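You operate a simulated robot arm through the tools that you are given. There is no shell and no other tool.

You run a simulated robot arm. Do the job below in one go: nothing can be reset, and whatever is moved stays where it is left.

## Task
Thin the batter in the green bowl with milk to its line and whisk it even.
Fine: bottle back; knock the whisk clean on the rim; whisk back in its crock. Set down upright: milk bottle, whisk.

It is judged by the outcome, as a careful person would: the job done as asked, and still so three seconds after it is handed in. It fails if anything else is knocked over, pushed out of place, dropped, spilled or broken.

## Robot
A 7-joint arm with a two-finger parallel gripper, fixed in place. Base frame: the origin is at the foot of the arm, x ahead of it, y to its left, z up; the work surface is at about z = 0.86. Readings come in m, rad, newtons and seconds.
With the tool pointing down near the work surface it reaches from about 0.3 to 0.7 m from the base axis. Its first joint turns from -1.152 to 1.152 rad. Payload 1.57 kg.
The tool frame sits at the grasp point between the pads (the TCP): z along the fingers, y along the line on which they close. The tips reach 0.03 m beyond it. The gripper opens to 0.11 m. The fingers are 0.024 m wide and 0.012 m thick; the gripper's body (0.048 by 0.112 m) begins 0.078 m behind the TCP.
Orientation is that of the tool frame in the base frame, as a unit quaternion [w, x, y, z]. With the fingers straight down and closing along the base's y, the tool's x points along the base's -x, its y along +y and its z along -z.

## Interface
- The arm moves only by the tool step_arm. Its argument "commands" is a list of rows, each a list of 7 numbers: the shift along the tool's x, y, z in units of 500 mm (1.0 is 500 mm), then the turn, a rotation vector about the tool's x, y, z in units of 120 degrees (1.0 is 120 degrees), then the gripper command, from -1 (shut) to 1 (fully open), values between in proportion. In form: [[tx, ty, tz, wx, wy, wz, claw], ...]. A call has 1 to 20 rows; each row is the pose to reach, as a shift and turn from the pose commanded when the call began, along the tool's axes at that moment. A call with a number of a shift or a turn outside -1 to 1 is refused whole. Each row takes 0.2 s and may step no farther than 0.05 m and 0.15 rad from the row before; otherwise, or with a gripper value out of range, the whole call is refused. Where a pose cannot be reached the arm comes as near as it can. A force on the tool above 40 N (or 10 N above the force at the start of the call, whichever is more), or a blocked arm, ends the call early, and 0.2 s more pass. The fingers move at their own pace (about 0.108 m/s each) and stop on an object; they squeeze with about 32 N. The grip force told is the motor's: it shows also when the fingers shut on nothing. Time passes only in rows, and 0.2 s behind the last, so rows that repeat a pose let the fingers close. The reply holds the time, the measured pose of the TCP, the force on the tool along the base axes, the opening and the grip force, in the units named above and with some noise, with the torque about the TCP (base axes, N m) and any sound that the robot's microphone picked up, and new pictures: "show" is both (left out), scene, wrist or none.
- Cameras (640 x 400 px; columns grow to the right, rows downward): "scene" is fixed at [0.164, -0.3884, 1.412]; the picture's right is [0.80, -0.61, 0.00], its down [-0.30, -0.40, -0.87] and it looks along [0.52, 0.69, -0.50] (base axes); focal length 252 px, centre (320, 200). "wrist" rides on the gripper at [0.07, 0.016, -0.141] in the tool frame; the picture's right is [-0.23, 0.97, 0.00], its down [-0.86, -0.20, -0.48] and it looks along [-0.47, -0.11, 0.88] (tool axes); focal length 222 px, centre (320, 200). There is no depth. A picture from a camera that has moved, and an enlarged one, comes with that camera's place and axes in the base frame and with its lens.
- enlarge(camera, box): a new picture of the part [left, top, right, bottom] of that camera's present view, enlarged. No time passes.
- finish_job(): hands the job in; it is judged then, once.

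Nothing tells you positions but the pictures and the camera data. Unless the task says otherwise, let go and move clear before handing in.

The tools are called as name(argument=value, ...) on one line, values as JSON. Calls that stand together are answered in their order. step_arm: Moves the arm, as the interface text tells. Its arguments: {"type":"object","properties":{"commands":{"type":"array","items":{"type":"array","items":{"type":"number"}}},"show":{"type":"string","enum":["both","scene","wrist","none"]}},"required":["commands"]} The other tools are called the same way: enlarge (camera, box) takes an enlarged picture of a part of a camera's view; finish_job () hands the job in.

At the start:

```text
t: 0.0
tool_pos: [0.327, 0.1538, 1.2697]
ee_rot: [0.0, 0.002, 1.0, 0.0]
force: [0.3, -0.8, 0.3]
ft_torque: [0.03, 0.01, 0.0]
width: 0.1101
grasp_force: 0.1
```

scene: 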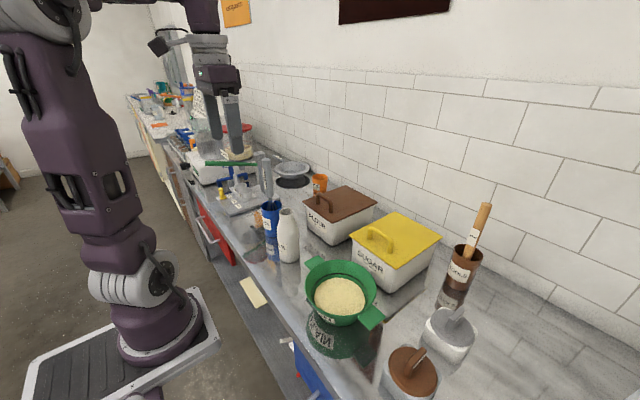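
wrist: 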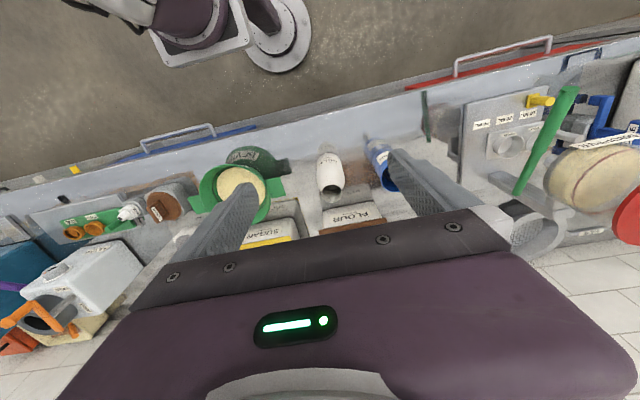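

I see a green bowl holding pale batter, a white milk bottle, and a blue crock with a whisk behind it. I'll look closer before moving.

enlarge(camera="scene", box=[220, 140, 400, 360])

enlarge(camera="scene", box=[290, 240, 400, 340])

enlarge(camera="scene", box=[220, 130, 330, 270])

enlarge(camera="wrist", box=[180, 120, 440, 260])

```text
1.82 times, centred on (310, 250) of scene
camera zoom: at [0.164, -0.3884, 1.412], right [0.8, -0.61, 0.0], down [-0.3, -0.4, -0.87], along [0.52, 0.69, -0.5], focal length 458 px, centre (338, 109)
```

zoom: 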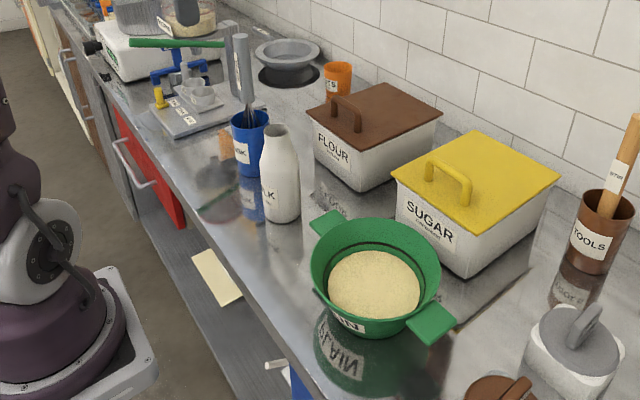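

```text
4.00 times, centred on (345, 290) of scene
camera zoom: at [0.164, -0.3884, 1.412], right [0.8, -0.61, 0.0], down [-0.3, -0.4, -0.87], along [0.52, 0.69, -0.5], focal length 1008 px, centre (220, -160)
```

zoom: 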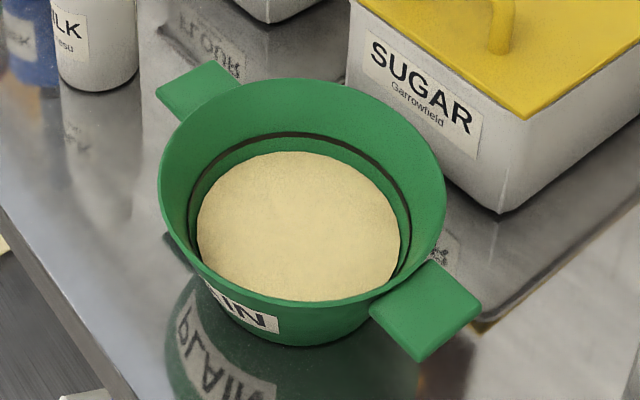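

```text
2.86 times, centred on (275, 200) of scene
camera zoom: at [0.164, -0.3884, 1.412], right [0.8, -0.61, 0.0], down [-0.3, -0.4, -0.87], along [0.52, 0.69, -0.5], focal length 720 px, centre (449, 200)
```

zoom: 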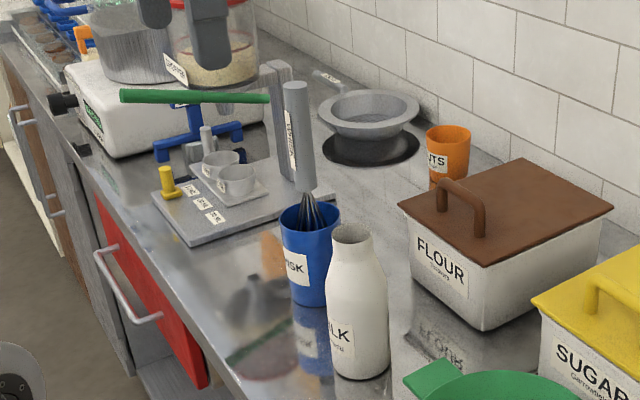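

```text
2.46 times, centred on (310, 190) of wrist
camera zoom: at [0.2556, 0.1701, 1.4115], right [0.23, 0.97, 0.0], down [0.85, -0.2, 0.48], along [0.47, -0.11, -0.88], focal length 547 px, centre (345, 225)
```

zoom: 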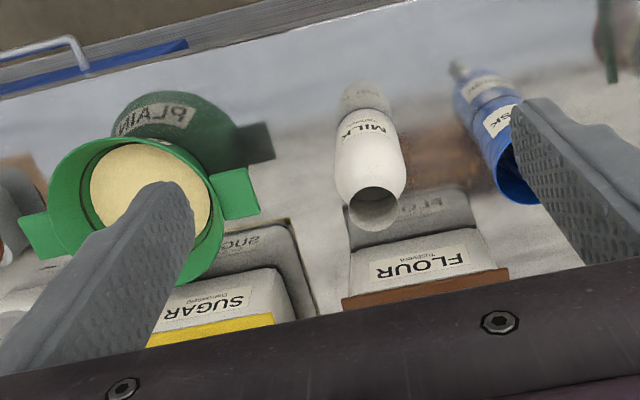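

The milk bottle is near (0.445, 0.148), about 0.17 m tall. The bowl is near (0.45, -0.09) and the whisk crock near (0.46, 0.27). I want to hold the bottle from the side, so I'll first check up high that the arm can level the tool.

step_arm(commands=[[0, 0, 0, 0, -0.0648, 0, 1], [0, 0, 0, 0, -0.1296, 0, 1], [0, 0, 0, 0, -0.1944, 0, 1], [0, 0, 0, 0, -0.2593, 0, 1], [0, 0, 0, 0, -0.3241, 0, 1], [0, 0, 0, 0, -0.3889, 0, 1], [0, 0, 0, 0, -0.4537, 0, 1], [0, 0, 0, 0, -0.5185, 0, 1], [0, 0, 0, 0, -0.5833, 0, 1]])

```text
t: 2.0
tool_pos: [0.3266, 0.1534, 1.2709]
ee_rot: [0.575, 0.0, 0.818, 0.0]
force: [0.0, -0.1, 0.0]
ft_torque: [0.03, 0.01, -0.03]
width: 0.1098
grasp_force: 0.0
camera wrist: at [0.1687, 0.1701, 1.2527], right [0.08, 0.97, 0.21], down [-0.16, -0.2, 0.97], along [0.98, -0.11, 0.14], focal length 222 px, centre (320, 200)
```

scene: 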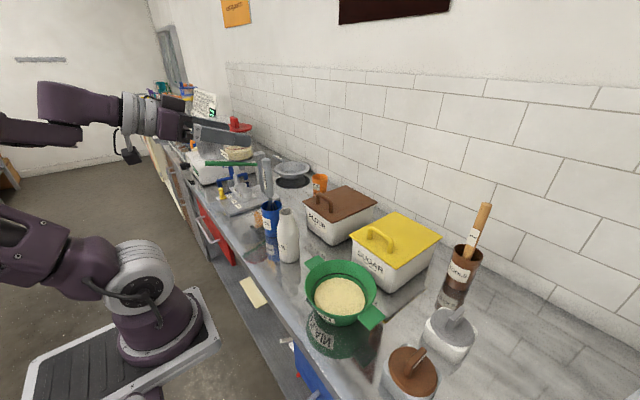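
wrist: 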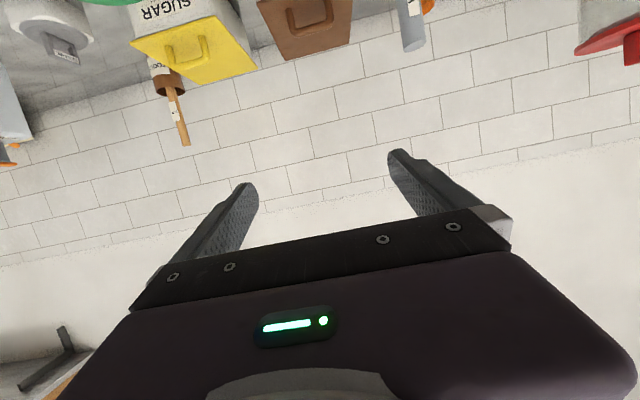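

The arm can hold the tool near level. I'll lower it in front of the bottle, stopping partway to check the line-up.

step_arm(commands=[[0.0796, -0.0014, 0.0263, 0, 0, 0, 1], [0.1592, -0.0029, 0.0526, 0, 0, 0, 1], [0.2387, -0.0043, 0.0789, 0, 0, 0, 1], [0.3183, -0.0058, 0.1052, 0, 0, 0, 1], [0.3979, -0.0072, 0.1315, 0, 0, 0, 1], [0.4775, -0.0087, 0.1578, 0, 0, 0, 1]])

```text
t: 3.4
tool_pos: [0.3121, 0.1885, 1.0343]
ee_rot: [0.574, 0.001, 0.819, -0.001]
force: [-0.5, -0.5, 0.7]
ft_torque: [0.02, 0.02, 0.05]
width: 0.11
grasp_force: 0.0
out of reach, approached as far as the arm can: row 3, 4, 5, 6
camera wrist: at [0.1546, 0.204, 1.0162], right [0.08, 0.97, 0.21], down [-0.16, -0.2, 0.97], along [0.98, -0.11, 0.14], focal length 222 px, centre (320, 200)
```

scene: 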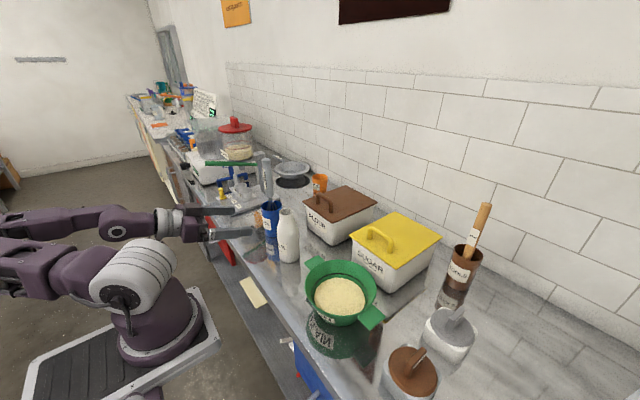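
wrist: 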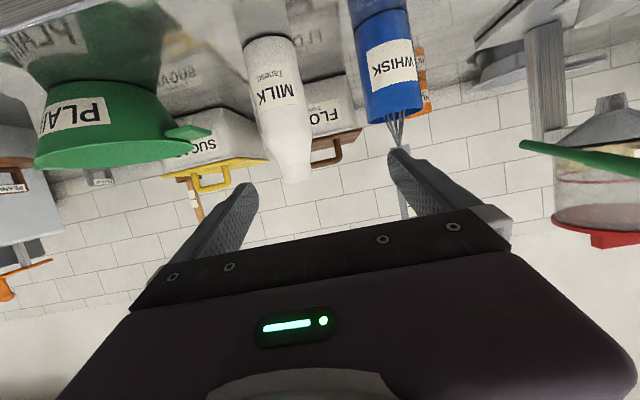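

Pulling the tool in that close with it level is out of reach. I'll rise instead and bring the open fingers down over the bottle from above, keeping the same tilt.

step_arm(commands=[[-0.0752, 0, -0.0274, 0, 0, 0, 1], [-0.1504, 0, -0.0547, 0, 0, 0, 1], [-0.1675, 0, -0.0077, 0, 0, 0, 1]], show="none")

```text
t: 4.2
tool_pos: [0.3366, 0.1862, 1.1145]
ee_rot: [0.574, 0.001, 0.819, -0.001]
force: [0.0, -0.4, 0.5]
ft_torque: [-0.02, -0.04, 0.0]
width: 0.1098
grasp_force: 0.1
```

step_arm(commands=[[-0.0121, -0.0267, 0.0722, 0, 0, 0, 1], [-0.0242, -0.0533, 0.1444, 0, 0, 0, 1], [-0.0363, -0.08, 0.2166, 0, 0, 0, 1]])

```text
t: 5.0
tool_pos: [0.4234, 0.165, 1.1134]
ee_rot: [0.574, 0.001, 0.819, 0.0]
force: [-0.9, -0.3, -0.4]
ft_torque: [-0.02, -0.03, 0.0]
width: 0.1098
grasp_force: 0.1
out of reach, approached as far as the arm can: row 2, 3
camera wrist: at [0.2655, 0.181, 1.0972], right [0.08, 0.97, 0.21], down [-0.16, -0.2, 0.97], along [0.98, -0.11, 0.14], focal length 222 px, centre (320, 200)
```

scene: 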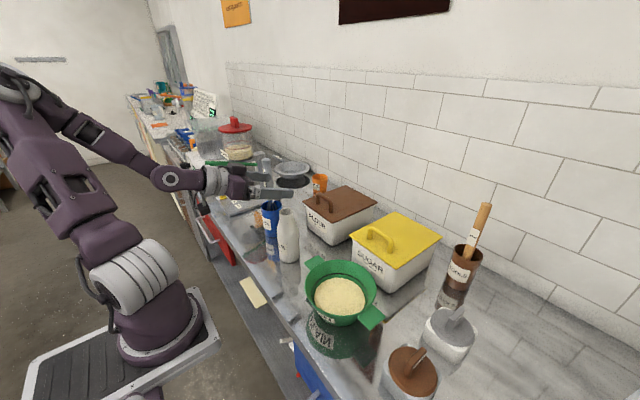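
wrist: 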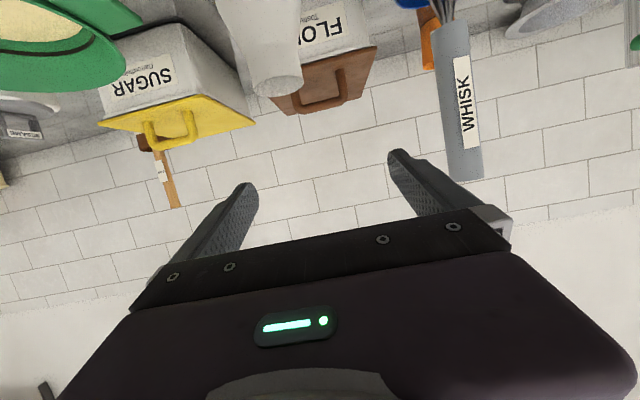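

The level tool hits a joint limit this close in, so I'll use a steeper grasp, about 50° below level. Later I'll swing the hand sideways for the pour. Next I rotate and back off toward the bottle's approach line.

step_arm(commands=[[0, 0, 0, 0, 0.0625, 0, 1], [0, 0, 0, 0, 0.125, 0, 1], [0, 0, 0, 0, 0.1875, 0, 1], [0, 0, 0, 0, 0.25, 0, 1], [0.056, -0.0127, -0.0185, 0, 0.25, 0, 1], [0.1127, -0.0253, -0.037, 0, 0.25, 0, 1], [0.169, -0.038, -0.0555, 0, 0.25, 0, 1]])

```text
t: 6.6
tool_pos: [0.3683, 0.1459, 1.0435]
ee_rot: [0.342, 0.0, 0.94, 0.001]
force: [-0.2, -0.7, 0.0]
ft_torque: [-0.04, -0.02, -0.01]
width: 0.1101
grasp_force: 0.1
camera wrist: at [0.2228, 0.1621, 1.1066], right [0.17, 0.97, 0.15], down [0.35, -0.2, 0.92], along [0.92, -0.11, -0.37], focal length 222 px, centre (320, 200)
```

scene: 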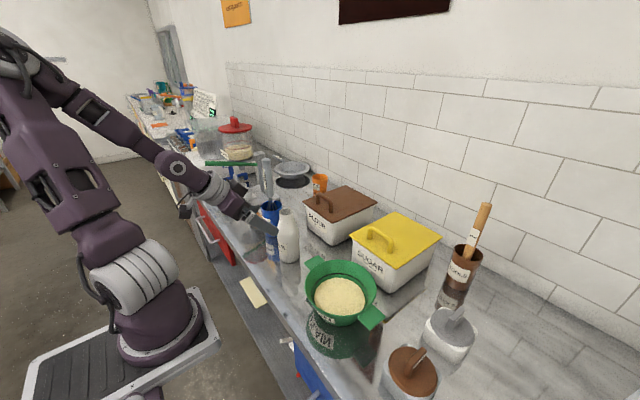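
wrist: 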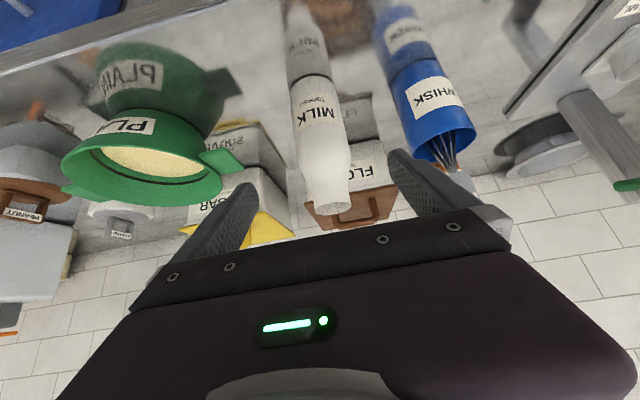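

The bottle sits centred between the fingers at about (0.453, 0.148). I'll advance along the tool axis so the fingers straddle its body.

step_arm(commands=[[0.001, 0.001, 0.0667, 0, 0, 0, 1], [0.002, 0.002, 0.1333, 0, 0, 0, 1], [0.003, 0.003, 0.2, 0, 0, 0, 1], [0.0044, 0.004, 0.2666, 0, 0, 0, 1]])

```text
t: 7.6
tool_pos: [0.3678, 0.1712, 1.031]
ee_rot: [0.342, 0.0, 0.94, 0.0]
force: [1.0, 0.4, -0.5]
ft_torque: [0.0, -0.03, 0.01]
width: 0.1096
grasp_force: 0.1
out of reach, approached as far as the arm can: row 1, 2, 3, 4
camera wrist: at [0.2228, 0.1873, 1.0946], right [0.17, 0.97, 0.15], down [0.35, -0.2, 0.92], along [0.92, -0.11, -0.37], focal length 222 px, centre (320, 200)
```

scene: 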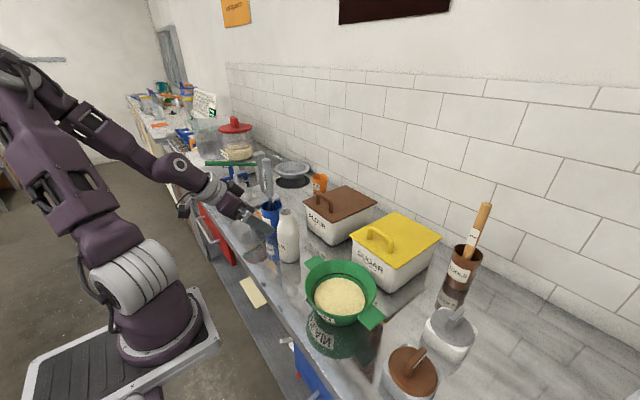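
wrist: 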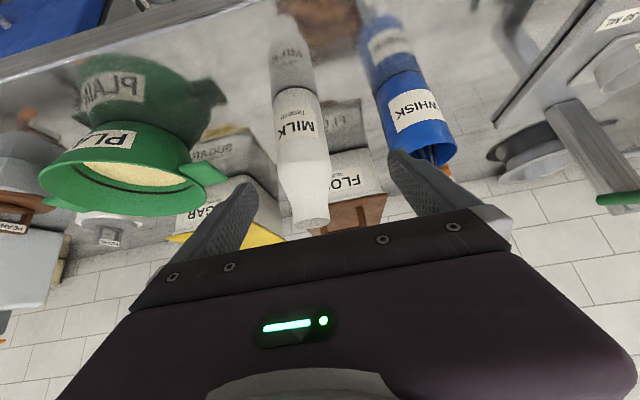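

Reaching toward +X this close also runs out of range. A sideways hand, pointing toward +y, should sit better in the wrist's range, so I'll rise and yaw the tool 90° to test that.

step_arm(commands=[[-0.0547, 0, -0.065, 0, 0, 0, 1], [-0.1094, 0, -0.13, 0, 0, 0, 1], [-0.1641, 0, -0.195, 0, 0, 0, 1], [-0.2186, 0, -0.26, 0, 0, 0, 1], [-0.2258, -0.0218, -0.254, -0.0438, 0, -0.0522, 1], [-0.233, -0.0436, -0.2479, -0.0876, 0, -0.1044, 1], [-0.2403, -0.0654, -0.2419, -0.1314, 0, -0.1567, 1], [-0.2475, -0.0872, -0.2358, -0.1753, 0, -0.2089, 1], [-0.2547, -0.109, -0.2298, -0.2191, 0, -0.2611, 1], [-0.2619, -0.1308, -0.2238, -0.2629, 0, -0.3133, 1], [-0.2691, -0.1526, -0.2177, -0.3067, 0, -0.3655, 1], [-0.2764, -0.1744, -0.2117, -0.3505, 0, -0.4178, 1], [-0.2836, -0.1962, -0.2056, -0.3943, 0, -0.47, 1], [-0.2908, -0.218, -0.1996, -0.4381, 0, -0.5222, 1], [-0.298, -0.24, -0.1936, -0.482, 0, -0.5745, 1]])

```text
t: 10.8
tool_pos: [0.423, 0.0499, 1.2011]
ee_rot: [-0.243, 0.665, -0.664, -0.242]
force: [0.4, -0.4, -0.5]
ft_torque: [0.03, 0.01, 0.01]
width: 0.11
grasp_force: 0.0
camera wrist: at [0.4057, -0.0936, 1.265], right [-0.97, 0.17, 0.15], down [0.2, 0.35, 0.92], along [0.11, 0.92, -0.37], focal length 222 px, centre (320, 200)
```

scene: 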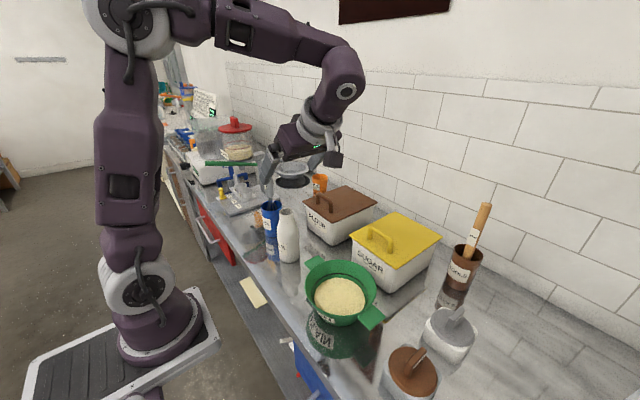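
wrist: 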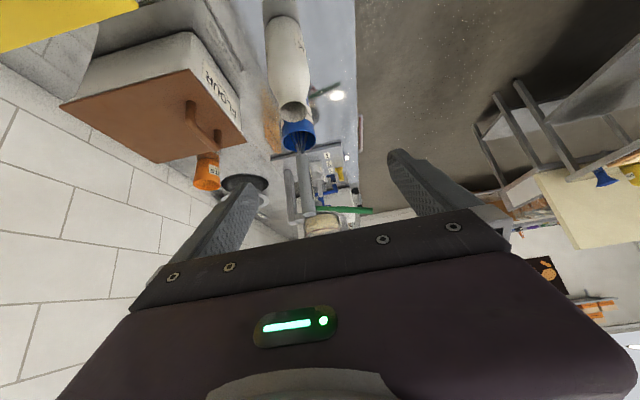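

The sideways hand reaches easily. Before touching the bottle I'll dry-run the pour over the bowl: level the tool, then roll it.

step_arm(commands=[[0.0538, 0.016, 0.0071, 0, -0.0694, 0, 1], [0.1077, 0.032, 0.0141, 0, -0.1389, 0, 1], [0.1615, 0.048, 0.0212, 0, -0.2083, 0, 1], [0.2153, 0.064, 0.0283, 0, -0.2778, 0, 1], [0.2692, 0.08, 0.0353, 0, -0.3472, 0, 1], [0.323, 0.096, 0.0424, 0, -0.4167, 0, 1]], show="none")

step_arm(commands=[[0, 0, 0, 0, 0, 0.07, 1], [0, 0, 0, 0, 0, 0.14, 1], [0, 0, 0, 0, 0, 0.21, 1], [0, 0, 0, 0, 0, 0.28, 1], [0, 0, 0, 0, 0, 0.35, 1], [0, 0, 0, 0, 0, 0.42, 1], [0, 0, 0, 0, 0, 0.49, 1], [0, 0, 0, 0, 0, 0.56, 1], [0, 0, 0, 0, 0, 0.63, 1], [0, 0, 0, 0, 0, 0.7, 1], [0, 0, 0, 0, 0, 0.77, 1], [0, 0, 0, 0, 0, 0.84, 1], [0, 0, 0, 0, 0, 0.91, 1], [0, 0, 0, 0, 0, 0.98, 1]])

```text
t: 12.2
tool_pos: [0.3736, -0.0589, 1.0802]
ee_rot: [0.502, -0.499, 0.499, 0.5]
force: [0.3, 1.0, 0.1]
ft_torque: [0.0, 0.0, 0.0]
width: 0.1105
grasp_force: 0.0
```

```text
t: 15.2
tool_pos: [0.373, -0.058, 1.0813]
ee_rot: [-0.169, 0.17, 0.686, 0.687]
force: [-0.3, -0.2, 0.0]
ft_torque: [-0.01, 0.0, 0.02]
width: 0.1101
grasp_force: 0.0
camera wrist: at [0.3184, -0.1999, 1.1288], right [0.65, 0.0, 0.76], down [0.66, -0.48, -0.57], along [0.36, 0.88, -0.31], focal length 222 px, centre (320, 200)
```

scene: 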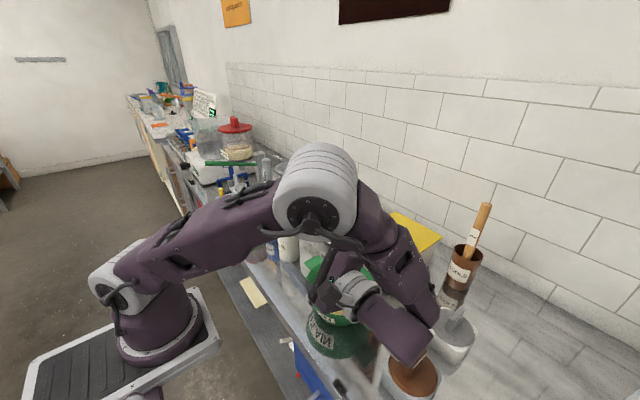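
wrist: 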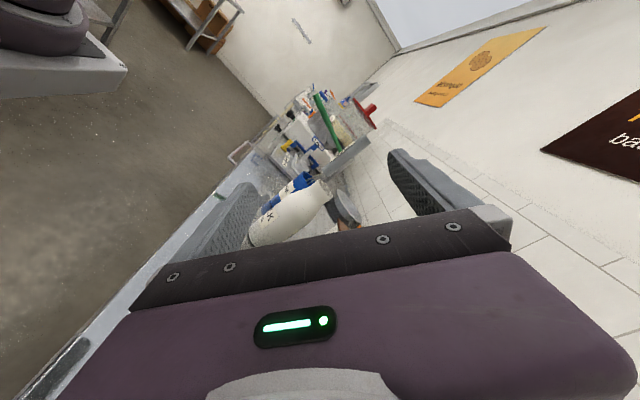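

Rolling that way works, but the arm then blocks the scene camera's view of the bowl. I'll unroll and try the opposite roll, with the mouth toward the robot and the tool further out.

step_arm(commands=[[0, 0, 0, 0, 0, -0.07, 1], [0, 0, 0, 0, 0, -0.14, 1], [0, 0, 0, 0, 0, -0.21, 1], [0, 0, 0, 0, 0, -0.28, 1], [0, 0, 0, 0, 0, -0.35, 1], [0, 0, 0, 0, 0, -0.42, 1], [0, 0, 0, 0, 0, -0.49, 1], [0, 0, 0, 0, 0, -0.56, 1], [0, 0, 0, 0, 0, -0.63, 1], [0, 0, 0, 0, 0, -0.7, 1], [0, 0, 0, 0, 0, -0.77, 1], [0, 0, 0, 0, 0, -0.84, 1], [0, 0, 0, 0, 0, -0.91, 1], [0, 0, 0, 0, 0, -0.98, 1]], show="scene")

```text
t: 18.2
tool_pos: [0.3743, -0.0583, 1.0814]
ee_rot: [0.501, -0.501, 0.5, 0.499]
force: [-1.0, 0.3, 1.0]
ft_torque: [-0.02, 0.02, 0.02]
width: 0.1102
grasp_force: 0.1
```

scene: 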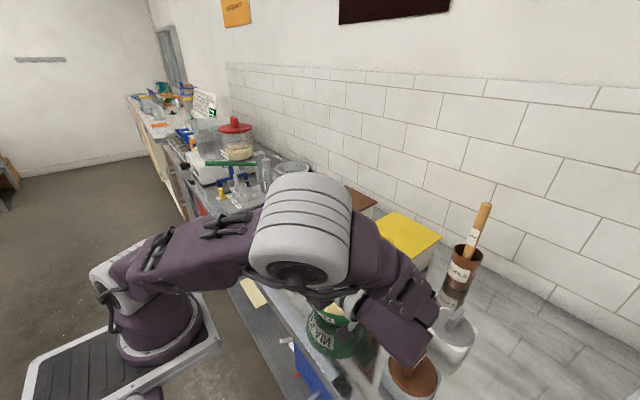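

step_arm(commands=[[-0.015, -0.075, 0, 0, 0, 0, 1], [-0.03, -0.15, 0, 0, 0, 0, 1], [-0.045, -0.225, 0, 0, 0, 0, 1], [-0.06, -0.3, 0, 0, 0, 0, 1], [-0.06, -0.3, 0, 0, 0, -0.07, 1], [-0.06, -0.3, 0, 0, 0, -0.14, 1], [-0.06, -0.3, 0, 0, 0, -0.21, 1], [-0.06, -0.3, 0, 0, 0, -0.28, 1], [-0.06, -0.3, 0, 0, 0, -0.35, 1], [-0.06, -0.3, 0, 0, 0, -0.42, 1], [-0.06, -0.3, 0, 0, 0, -0.49, 1], [-0.06, -0.3, 0, 0, 0, -0.56, 1], [-0.06, -0.3, 0, 0, 0, -0.63, 1], [-0.06, -0.3, 0, 0, 0, -0.7, 1], [-0.06, -0.3, 0, 0, 0, -0.77, 1], [-0.06, -0.3, 0, 0, 0, -0.84, 1], [-0.06, -0.3, 0, 0, 0, -0.91, 1], [-0.06, -0.3, 0, 0, 0, -0.98, 1]])

```text
t: 22.0
tool_pos: [0.5241, -0.0596, 1.1112]
ee_rot: [-0.685, 0.688, 0.169, 0.17]
force: [0.0, 0.5, 0.6]
ft_torque: [0.0, 0.03, 0.02]
width: 0.1099
grasp_force: 0.0
out of reach, approached as far as the arm can: row 14, 15
camera wrist: at [0.5917, -0.2008, 1.1299], right [0.25, 0.0, -0.97], down [-0.85, -0.48, -0.22], along [-0.46, 0.88, -0.12], focal length 222 px, centre (320, 200)
```

scene: 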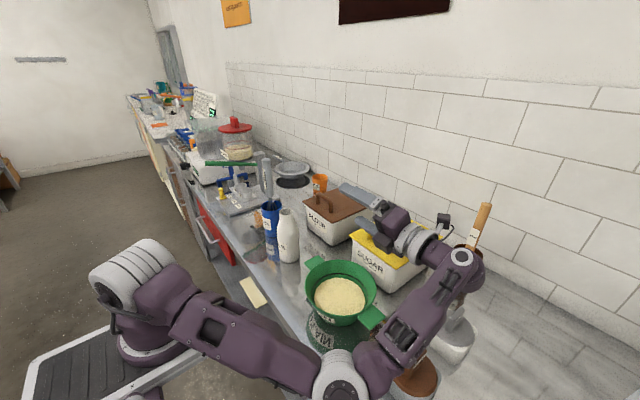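
wrist: 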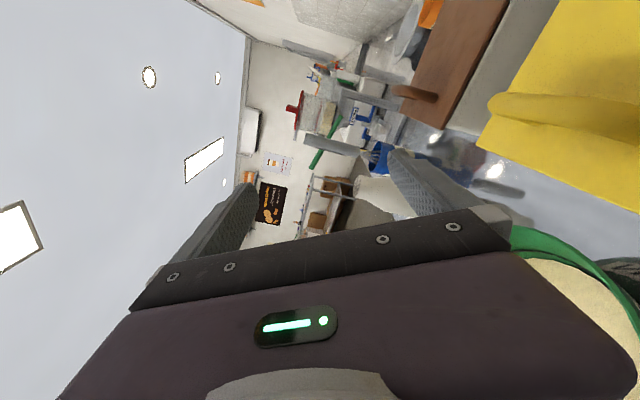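

The mouth-toward-robot roll is reachable and leaves the bowl in clear view. The elbow swung low on the way, so I'll unroll and see how the arm sits.

step_arm(commands=[[0, 0, 0, 0, 0, 0.07, 1], [0, 0, 0, 0, 0, 0.14, 1], [0, 0, 0, 0, 0, 0.21, 1], [0, 0, 0, 0, 0, 0.28, 1], [0, 0, 0, 0, 0, 0.35, 1], [0, 0, 0, 0, 0, 0.42, 1], [0, 0, 0, 0, 0, 0.49, 1], [0, 0, 0, 0, 0, 0.56, 1], [0, 0, 0, 0, 0, 0.63, 1], [0, 0, 0, 0, 0, 0.7, 1], [0, 0, 0, 0, 0, 0.77, 1], [0, 0, 0, 0, 0, 0.84, 1], [0, 0, 0, 0, 0, 0.91, 1], [0, 0, 0, 0, 0, 0.98, 1]], show="scene")

enlarge(camera="scene", box=[280, 230, 400, 350])

```text
t: 25.0
tool_pos: [0.5235, -0.0597, 1.1121]
ee_rot: [0.499, -0.5, 0.5, 0.501]
force: [-0.2, 0.2, -0.6]
ft_torque: [0.02, 0.0, 0.0]
width: 0.11
grasp_force: 0.0
```

scene: 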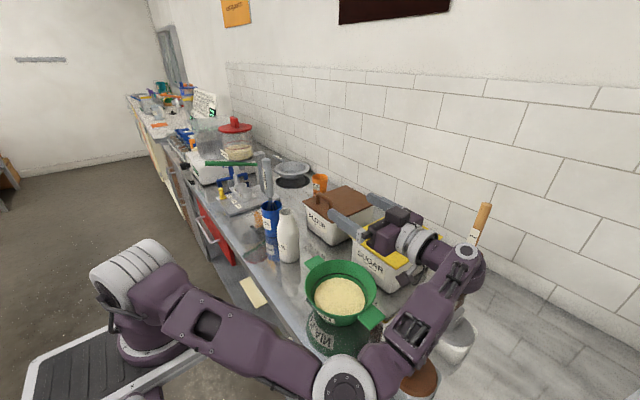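

```text
3.33 times, centred on (340, 290) of scene
camera zoom: at [0.164, -0.3884, 1.412], right [0.8, -0.61, 0.0], down [-0.3, -0.4, -0.87], along [0.52, 0.69, -0.5], focal length 840 px, centre (253, -100)
```

zoom: 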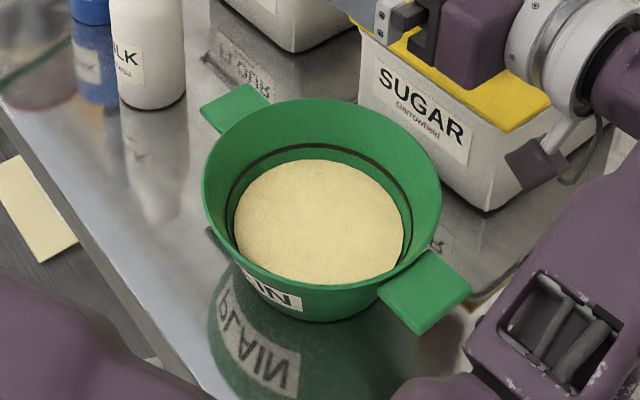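

I'll return to the higher staging pose with the tool angled down and check the elbow.

step_arm(commands=[[-0.03, 0.0347, 0.0367, 0, 0.0694, 0, 1], [-0.06, 0.0693, 0.0733, 0, 0.1389, 0, 1], [-0.09, 0.104, 0.11, 0, 0.2083, 0, 1], [-0.12, 0.1387, 0.1467, 0, 0.2778, 0, 1], [-0.15, 0.1733, 0.1833, 0, 0.3472, 0, 1], [-0.18, 0.208, 0.22, 0, 0.4167, 0, 1]], show="scene")

```text
t: 26.4
tool_pos: [0.4197, 0.0514, 1.2018]
ee_rot: [0.242, -0.663, 0.666, 0.241]
force: [-0.3, 0.0, 0.3]
ft_torque: [-0.01, -0.02, -0.03]
width: 0.1099
grasp_force: 0.1
```

scene: 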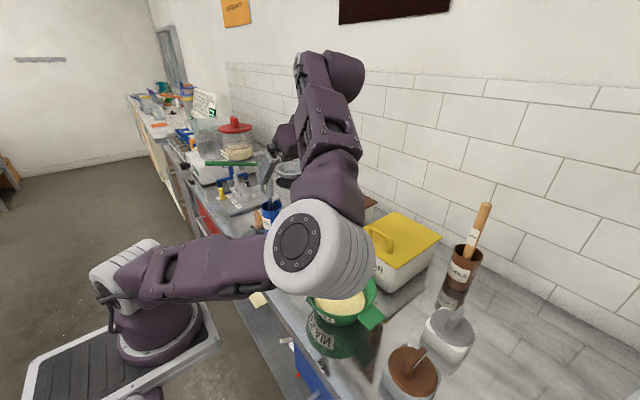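

step_arm(commands=[[0, 0, 0, 0, 0, 0.07, 1], [0, 0, 0, 0, 0, 0.14, 1], [0, 0, 0, 0, 0, 0.21, 1], [0, 0, 0, 0, 0, 0.28, 1], [0, 0, 0, 0, 0, 0.35, 1], [0, 0, 0, 0, 0, 0.42, 1], [0, 0, 0, 0, 0, 0.49, 1], [0, 0, 0, 0, 0, 0.56, 1], [0, 0, 0, 0, 0, 0.63, 1], [0, 0, 0, 0, 0, 0.7, 1], [0, 0, 0, 0, 0, 0.77, 1], [0, 0, 0, 0, 0, 0.84, 1], [0, 0, 0, 0, 0, 0.91, 1], [0, 0, 0, 0, 0, 0.98, 1]], show="scene")

step_arm(commands=[[0, 0, 0, 0, 0, 0.07, 1], [0, 0, 0, 0, 0, 0.14, 1], [0, 0, 0, 0, 0, 0.21, 1], [0, 0, 0, 0, 0, 0.28, 1], [0, 0, 0, 0, 0, 0.35, 1], [0, 0, 0, 0, 0, 0.42, 1], [0, 0, 0, 0, 0, 0.47, 1], [0, 0, 0, 0, 0, 0.52, 1]], show="scene")

```text
t: 29.4
tool_pos: [0.4201, 0.0513, 1.2014]
ee_rot: [-0.081, 0.226, 0.912, 0.333]
force: [0.3, 0.6, 0.8]
ft_torque: [0.02, 0.02, -0.01]
width: 0.1099
grasp_force: 0.1
```

scene: 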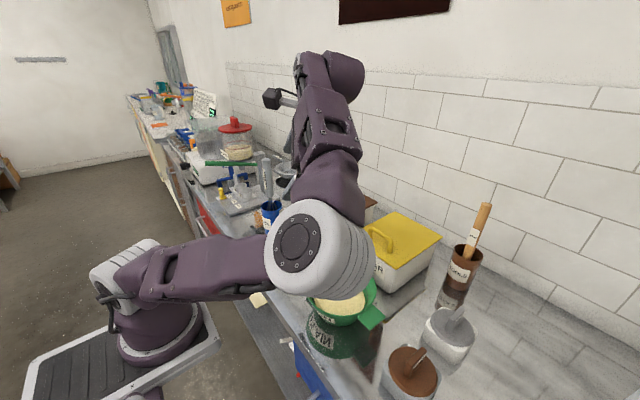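

```text
t: 31.2
tool_pos: [0.4211, 0.0521, 1.2021]
ee_rot: [-0.242, 0.665, 0.664, 0.242]
force: [-0.4, -0.3, 0.1]
ft_torque: [0.01, -0.02, 0.0]
width: 0.11
grasp_force: 0.0
```

scene: 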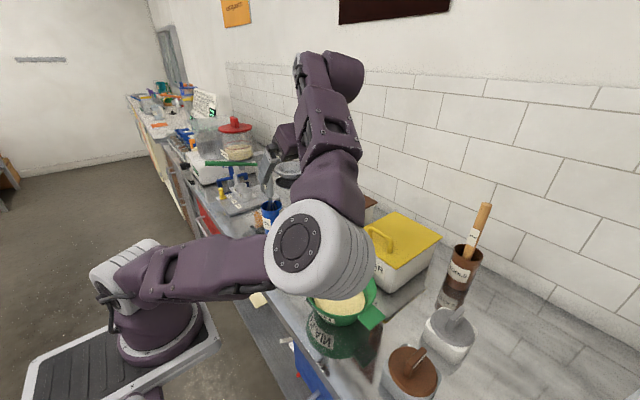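

This full roll is fine, so I can grip with the camera on top and pour with the wrist mid-range. I'd like the elbow higher first, so I'll roll further and see whether the arm re-poses itself.

step_arm(commands=[[0, 0, 0, 0, 0, 0.07, 1], [0, 0, 0, 0, 0, 0.14, 1], [0, 0, 0, 0, 0, 0.21, 1], [0, 0, 0, 0, 0, 0.28, 1], [0, 0, 0, 0, 0, 0.35, 1], [0, 0, 0, 0, 0, 0.42, 1], [0, 0, 0, 0, 0, 0.49, 1], [0, 0, 0, 0, 0, 0.56, 1]], show="scene")

```text
t: 33.0
tool_pos: [0.4211, 0.051, 1.202]
ee_rot: [-0.334, 0.922, 0.184, 0.069]
force: [-0.8, -0.6, 0.5]
ft_torque: [0.01, -0.01, 0.02]
width: 0.11
grasp_force: 0.2
out of reach, approached as far as the arm can: row 3, 4, 5, 6
```

scene: 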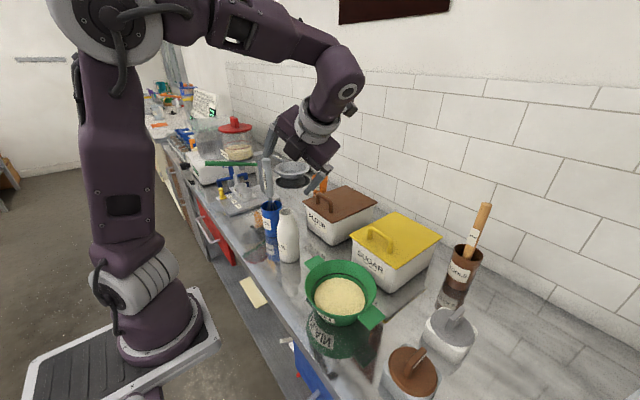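

The elbow swung back up. I'll roll back to the camera-on-top orientation.

step_arm(commands=[[0, 0, 0, 0, 0, -0.07, 1], [0, 0, 0, 0, 0, -0.14, 1], [0, 0, 0, 0, 0, -0.21, 1], [0, 0, 0, 0, 0, -0.28, 1], [0, 0, 0, 0, 0, -0.35, 1], [0, 0, 0, 0, 0, -0.42, 1], [0, 0, 0, 0, 0, -0.49, 1], [0, 0, 0, 0, 0, -0.56, 1]])

```text
t: 34.8
tool_pos: [0.4195, 0.052, 1.201]
ee_rot: [-0.242, 0.663, 0.666, 0.242]
force: [1.0, -0.2, -0.1]
ft_torque: [0.02, 0.01, 0.0]
width: 0.1099
grasp_force: 0.0
camera wrist: at [0.435, 0.0138, 1.3547], right [0.97, -0.17, -0.14], down [-0.2, -0.96, -0.18], along [-0.11, 0.21, -0.97], focal length 222 px, centre (320, 200)
```

scene: 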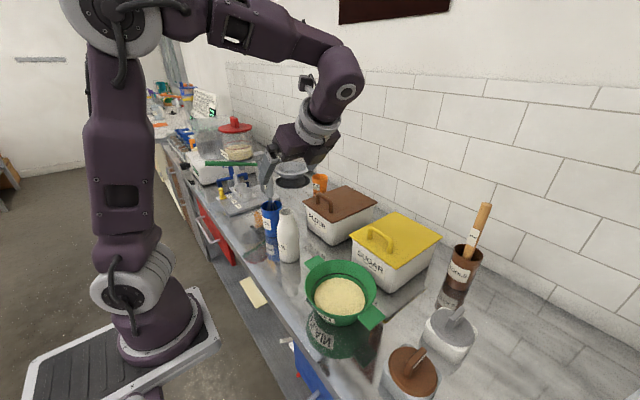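
wrist: 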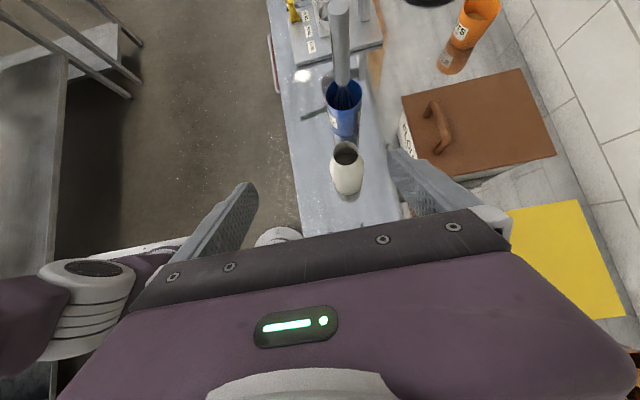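

Now the wrist camera looks straight down: the bottle's mouth is at about (0.45, 0.150) and the whisk and crock at about (0.47, 0.278). I'll go to the pre-grasp point, tilted 35° below level.

step_arm(commands=[[-0.0509, 0.013, 0.0547, 0, 0.025, 0, 1], [-0.1017, 0.026, 0.1094, 0, 0.05, 0, 1], [-0.1526, 0.039, 0.164, 0, 0.075, 0, 1], [-0.2034, 0.052, 0.2187, 0, 0.1, 0, 1], [-0.2543, 0.065, 0.2734, 0, 0.125, 0, 1]])

```text
t: 36.0
tool_pos: [0.4516, 0.0412, 1.0156]
ee_rot: [-0.325, 0.628, 0.627, 0.327]
force: [0.0, -1.0, 0.2]
ft_torque: [0.05, 0.02, 0.01]
width: 0.1102
grasp_force: 0.1
camera wrist: at [0.4672, -0.0356, 1.153], right [0.97, -0.13, -0.19], down [-0.2, -0.88, -0.43], along [-0.11, 0.45, -0.89], focal length 222 px, centre (320, 200)
```

scene: 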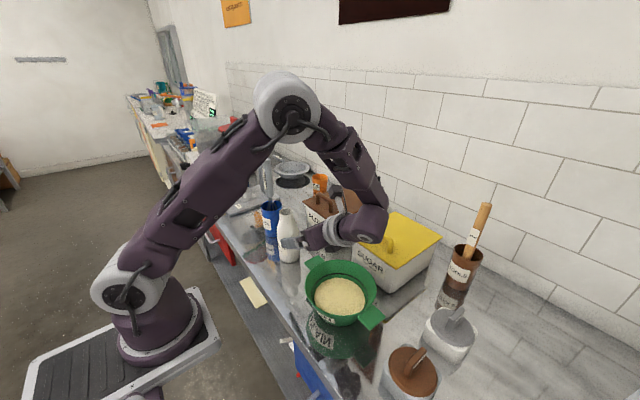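
wrist: 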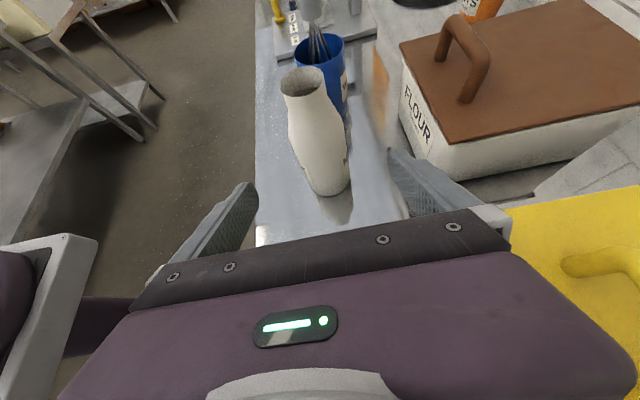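

The line-up looks right, with the bottle at (0.451, 0.152). I'll advance along the tool axis and close.

step_arm(commands=[[0, 0, 0.067, 0, 0, 0, 1], [0, 0, 0.134, 0, 0, 0, 1], [0, 0, 0.201, 0, 0, 0, 1], [0, 0, 0.24, 0, 0, 0, 1], [0, 0, 0.268, 0, 0, 0, 1]])

```text
t: 37.2
tool_pos: [0.4513, 0.1519, 0.9389]
ee_rot: [-0.327, 0.628, 0.627, 0.327]
force: [-0.3, -0.4, 0.4]
ft_torque: [0.0, -0.05, 0.02]
width: 0.1099
grasp_force: 0.0
camera wrist: at [0.4679, 0.0755, 1.0763], right [0.97, -0.13, -0.19], down [-0.2, -0.88, -0.43], along [-0.11, 0.45, -0.89], focal length 222 px, centre (320, 200)
```

scene: 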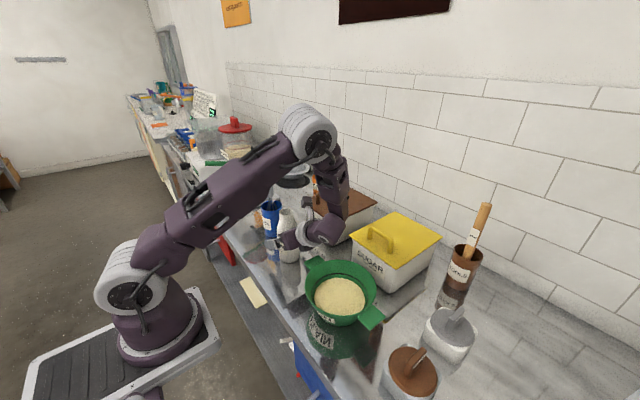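
wrist: 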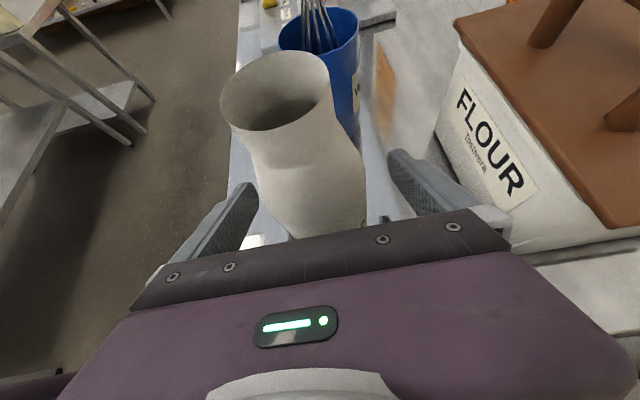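

step_arm(commands=[[0, 0, 0, 0, 0, 0, 0.4], [0, 0, 0, 0, 0, 0, -0.2], [0, 0, 0, 0, 0, 0, -1], [0, 0, 0, 0, 0, 0, -1], [0, 0, 0, 0, 0, 0, -1]], show="wrist")

enlarge(camera="wrist", box=[180, 20, 420, 240])

```text
t: 38.4
tool_pos: [0.452, 0.15, 0.9386]
ee_rot: [-0.327, 0.627, 0.627, 0.326]
force: [-0.2, -0.8, 0.0]
ft_torque: [0.06, -0.02, 0.0]
width: 0.0633
grasp_force: 31.9
camera wrist: at [0.4679, 0.0752, 1.0765], right [0.97, -0.13, -0.19], down [-0.2, -0.88, -0.43], along [-0.11, 0.45, -0.89], focal length 222 px, centre (320, 200)
```

wrist: 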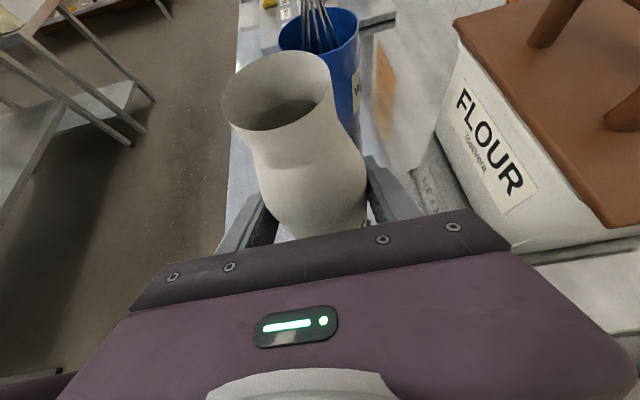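

```text
1.82 times, centred on (300, 130) of wrist
camera zoom: at [0.4679, 0.0752, 1.0765], right [0.97, -0.13, -0.19], down [-0.2, -0.88, -0.43], along [-0.11, 0.45, -0.89], focal length 404 px, centre (356, 327)
```

zoom: 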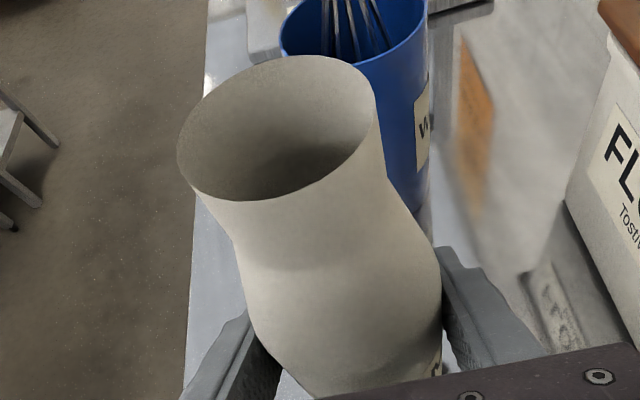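

The bottle is held, with the grip at 0.063 m. I'll lift it straight up first and check.

step_arm(commands=[[0.033, 0, -0.023, 0, 0, 0, -1], [0.0983, 0, -0.0689, 0, 0, 0, -1], [0.1638, 0, -0.1148, 0, 0, 0, -1], [0.2293, 0, -0.1607, 0, 0, 0, -1], [0.262, 0, -0.1837, 0, 0, 0, -1]])

```text
t: 39.6
tool_pos: [0.452, 0.1502, 1.0996]
ee_rot: [-0.326, 0.628, 0.626, 0.327]
force: [0.2, 0.0, -2.6]
ft_torque: [0.0, -0.02, 0.0]
width: 0.0635
grasp_force: 32.2
camera wrist: at [0.4684, 0.0756, 1.2366], right [0.97, -0.13, -0.19], down [-0.2, -0.88, -0.43], along [-0.11, 0.45, -0.89], focal length 222 px, centre (320, 200)
```

scene: 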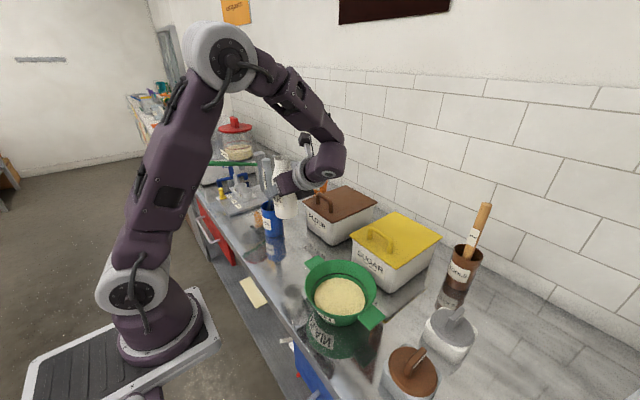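
wrist: 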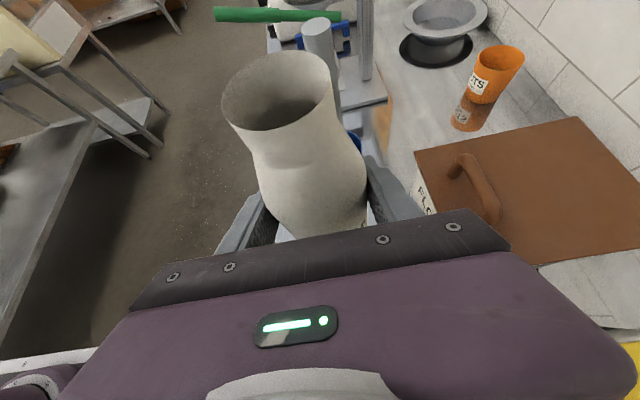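

Lifted cleanly. It weighs about 2.6 N in all, so it isn't full. Now I'll carry it upright to beside the bowl.

step_arm(commands=[[-0.0375, 0.0178, -0.0535, 0, 0, 0, -1], [-0.075, 0.0357, -0.107, 0, 0, 0, -1], [-0.1125, 0.0535, -0.1605, 0, 0, 0, -1], [-0.15, 0.0713, -0.214, 0, 0, 0, -1], [-0.1875, 0.0892, -0.2675, 0, 0, 0, -1], [-0.225, 0.107, -0.321, 0, 0, 0, -1]])

```text
t: 41.0
tool_pos: [0.5061, -0.0451, 1.0969]
ee_rot: [-0.326, 0.628, 0.626, 0.327]
force: [0.4, -0.7, -2.6]
ft_torque: [0.0, -0.01, 0.02]
width: 0.0633
grasp_force: 31.9
camera wrist: at [0.5216, -0.1218, 1.2359], right [0.97, -0.13, -0.19], down [-0.2, -0.88, -0.43], along [-0.11, 0.45, -0.89], focal length 222 px, centre (320, 200)
```

scene: 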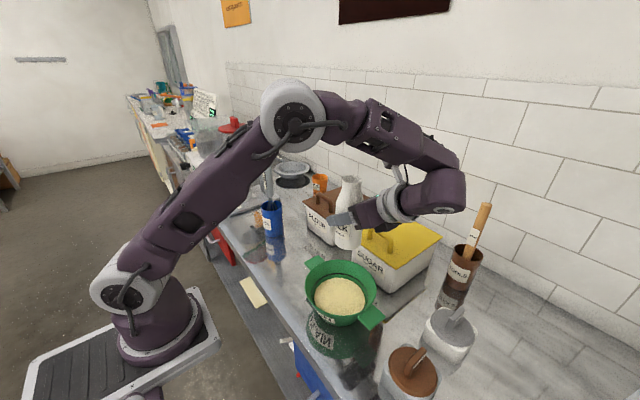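
wrist: 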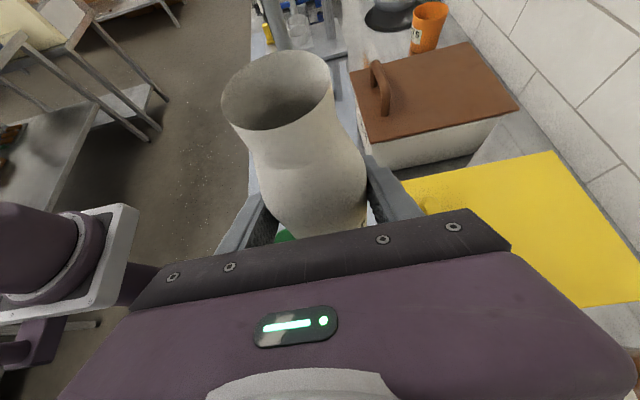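

The bowl stays in plain view here. I'll begin tilting, to about 65° first, with the mouth over the bowl.

step_arm(commands=[[-0.005, 0, 0.0034, -0.0169, 0.0294, -0.0538, -1], [-0.01, 0, 0.0069, -0.0339, 0.0587, -0.1075, -1], [-0.015, 0, 0.0103, -0.0508, 0.0881, -0.1613, -1], [-0.02, 0, 0.0138, -0.0678, 0.1174, -0.215, -1], [-0.025, 0, 0.0172, -0.0847, 0.1468, -0.2688, -1], [-0.03, 0, 0.0207, -0.1017, 0.1761, -0.3225, -1], [-0.035, 0, 0.0241, -0.1186, 0.2055, -0.3763, -1], [-0.04, 0, 0.0276, -0.1356, 0.2348, -0.43, -1], [-0.0442, 0, 0.031, -0.1525, 0.2642, -0.4838, -1]])

enlarge(camera="scene", box=[280, 170, 440, 340])

```text
t: 43.0
tool_pos: [0.5053, -0.0449, 1.0714]
ee_rot: [-0.182, 0.183, 0.683, 0.684]
force: [0.0, 0.8, -2.3]
ft_torque: [0.0, 0.04, -0.04]
width: 0.0635
grasp_force: 31.8
camera wrist: at [0.4523, -0.1863, 1.1204], right [0.68, 0.0, 0.73], down [0.64, -0.48, -0.6], along [0.35, 0.88, -0.33], focal length 222 px, centre (320, 200)
```

scene: 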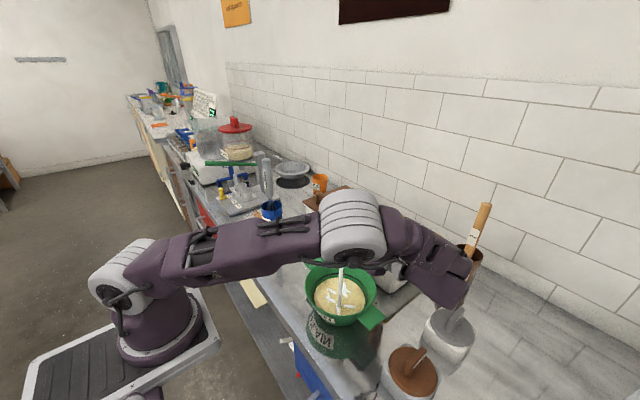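
wrist: 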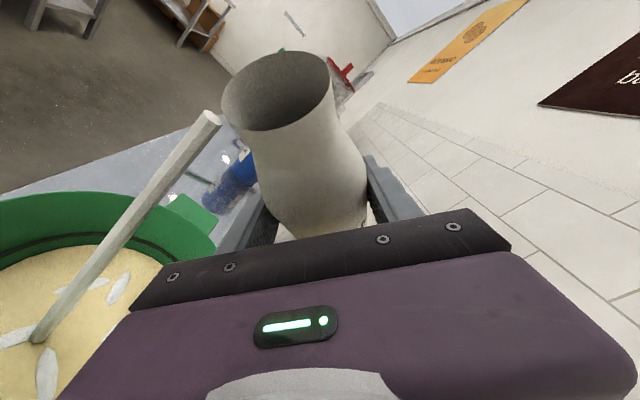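

```text
2.35 times, centred on (360, 255) of scene
camera zoom: at [0.164, -0.3884, 1.412], right [0.8, -0.61, 0.0], down [-0.3, -0.4, -0.87], along [0.52, 0.69, -0.5], focal length 593 px, centre (226, 71)
```

zoom: 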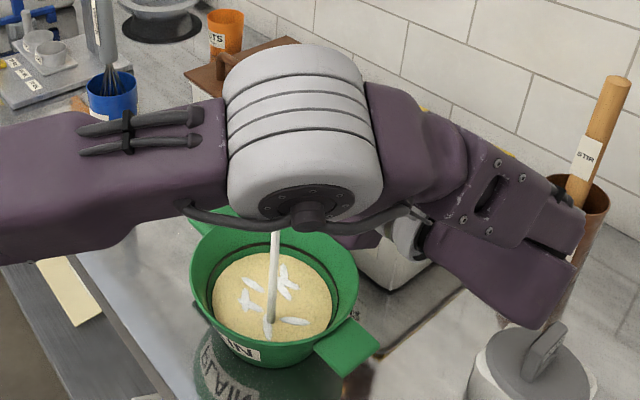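

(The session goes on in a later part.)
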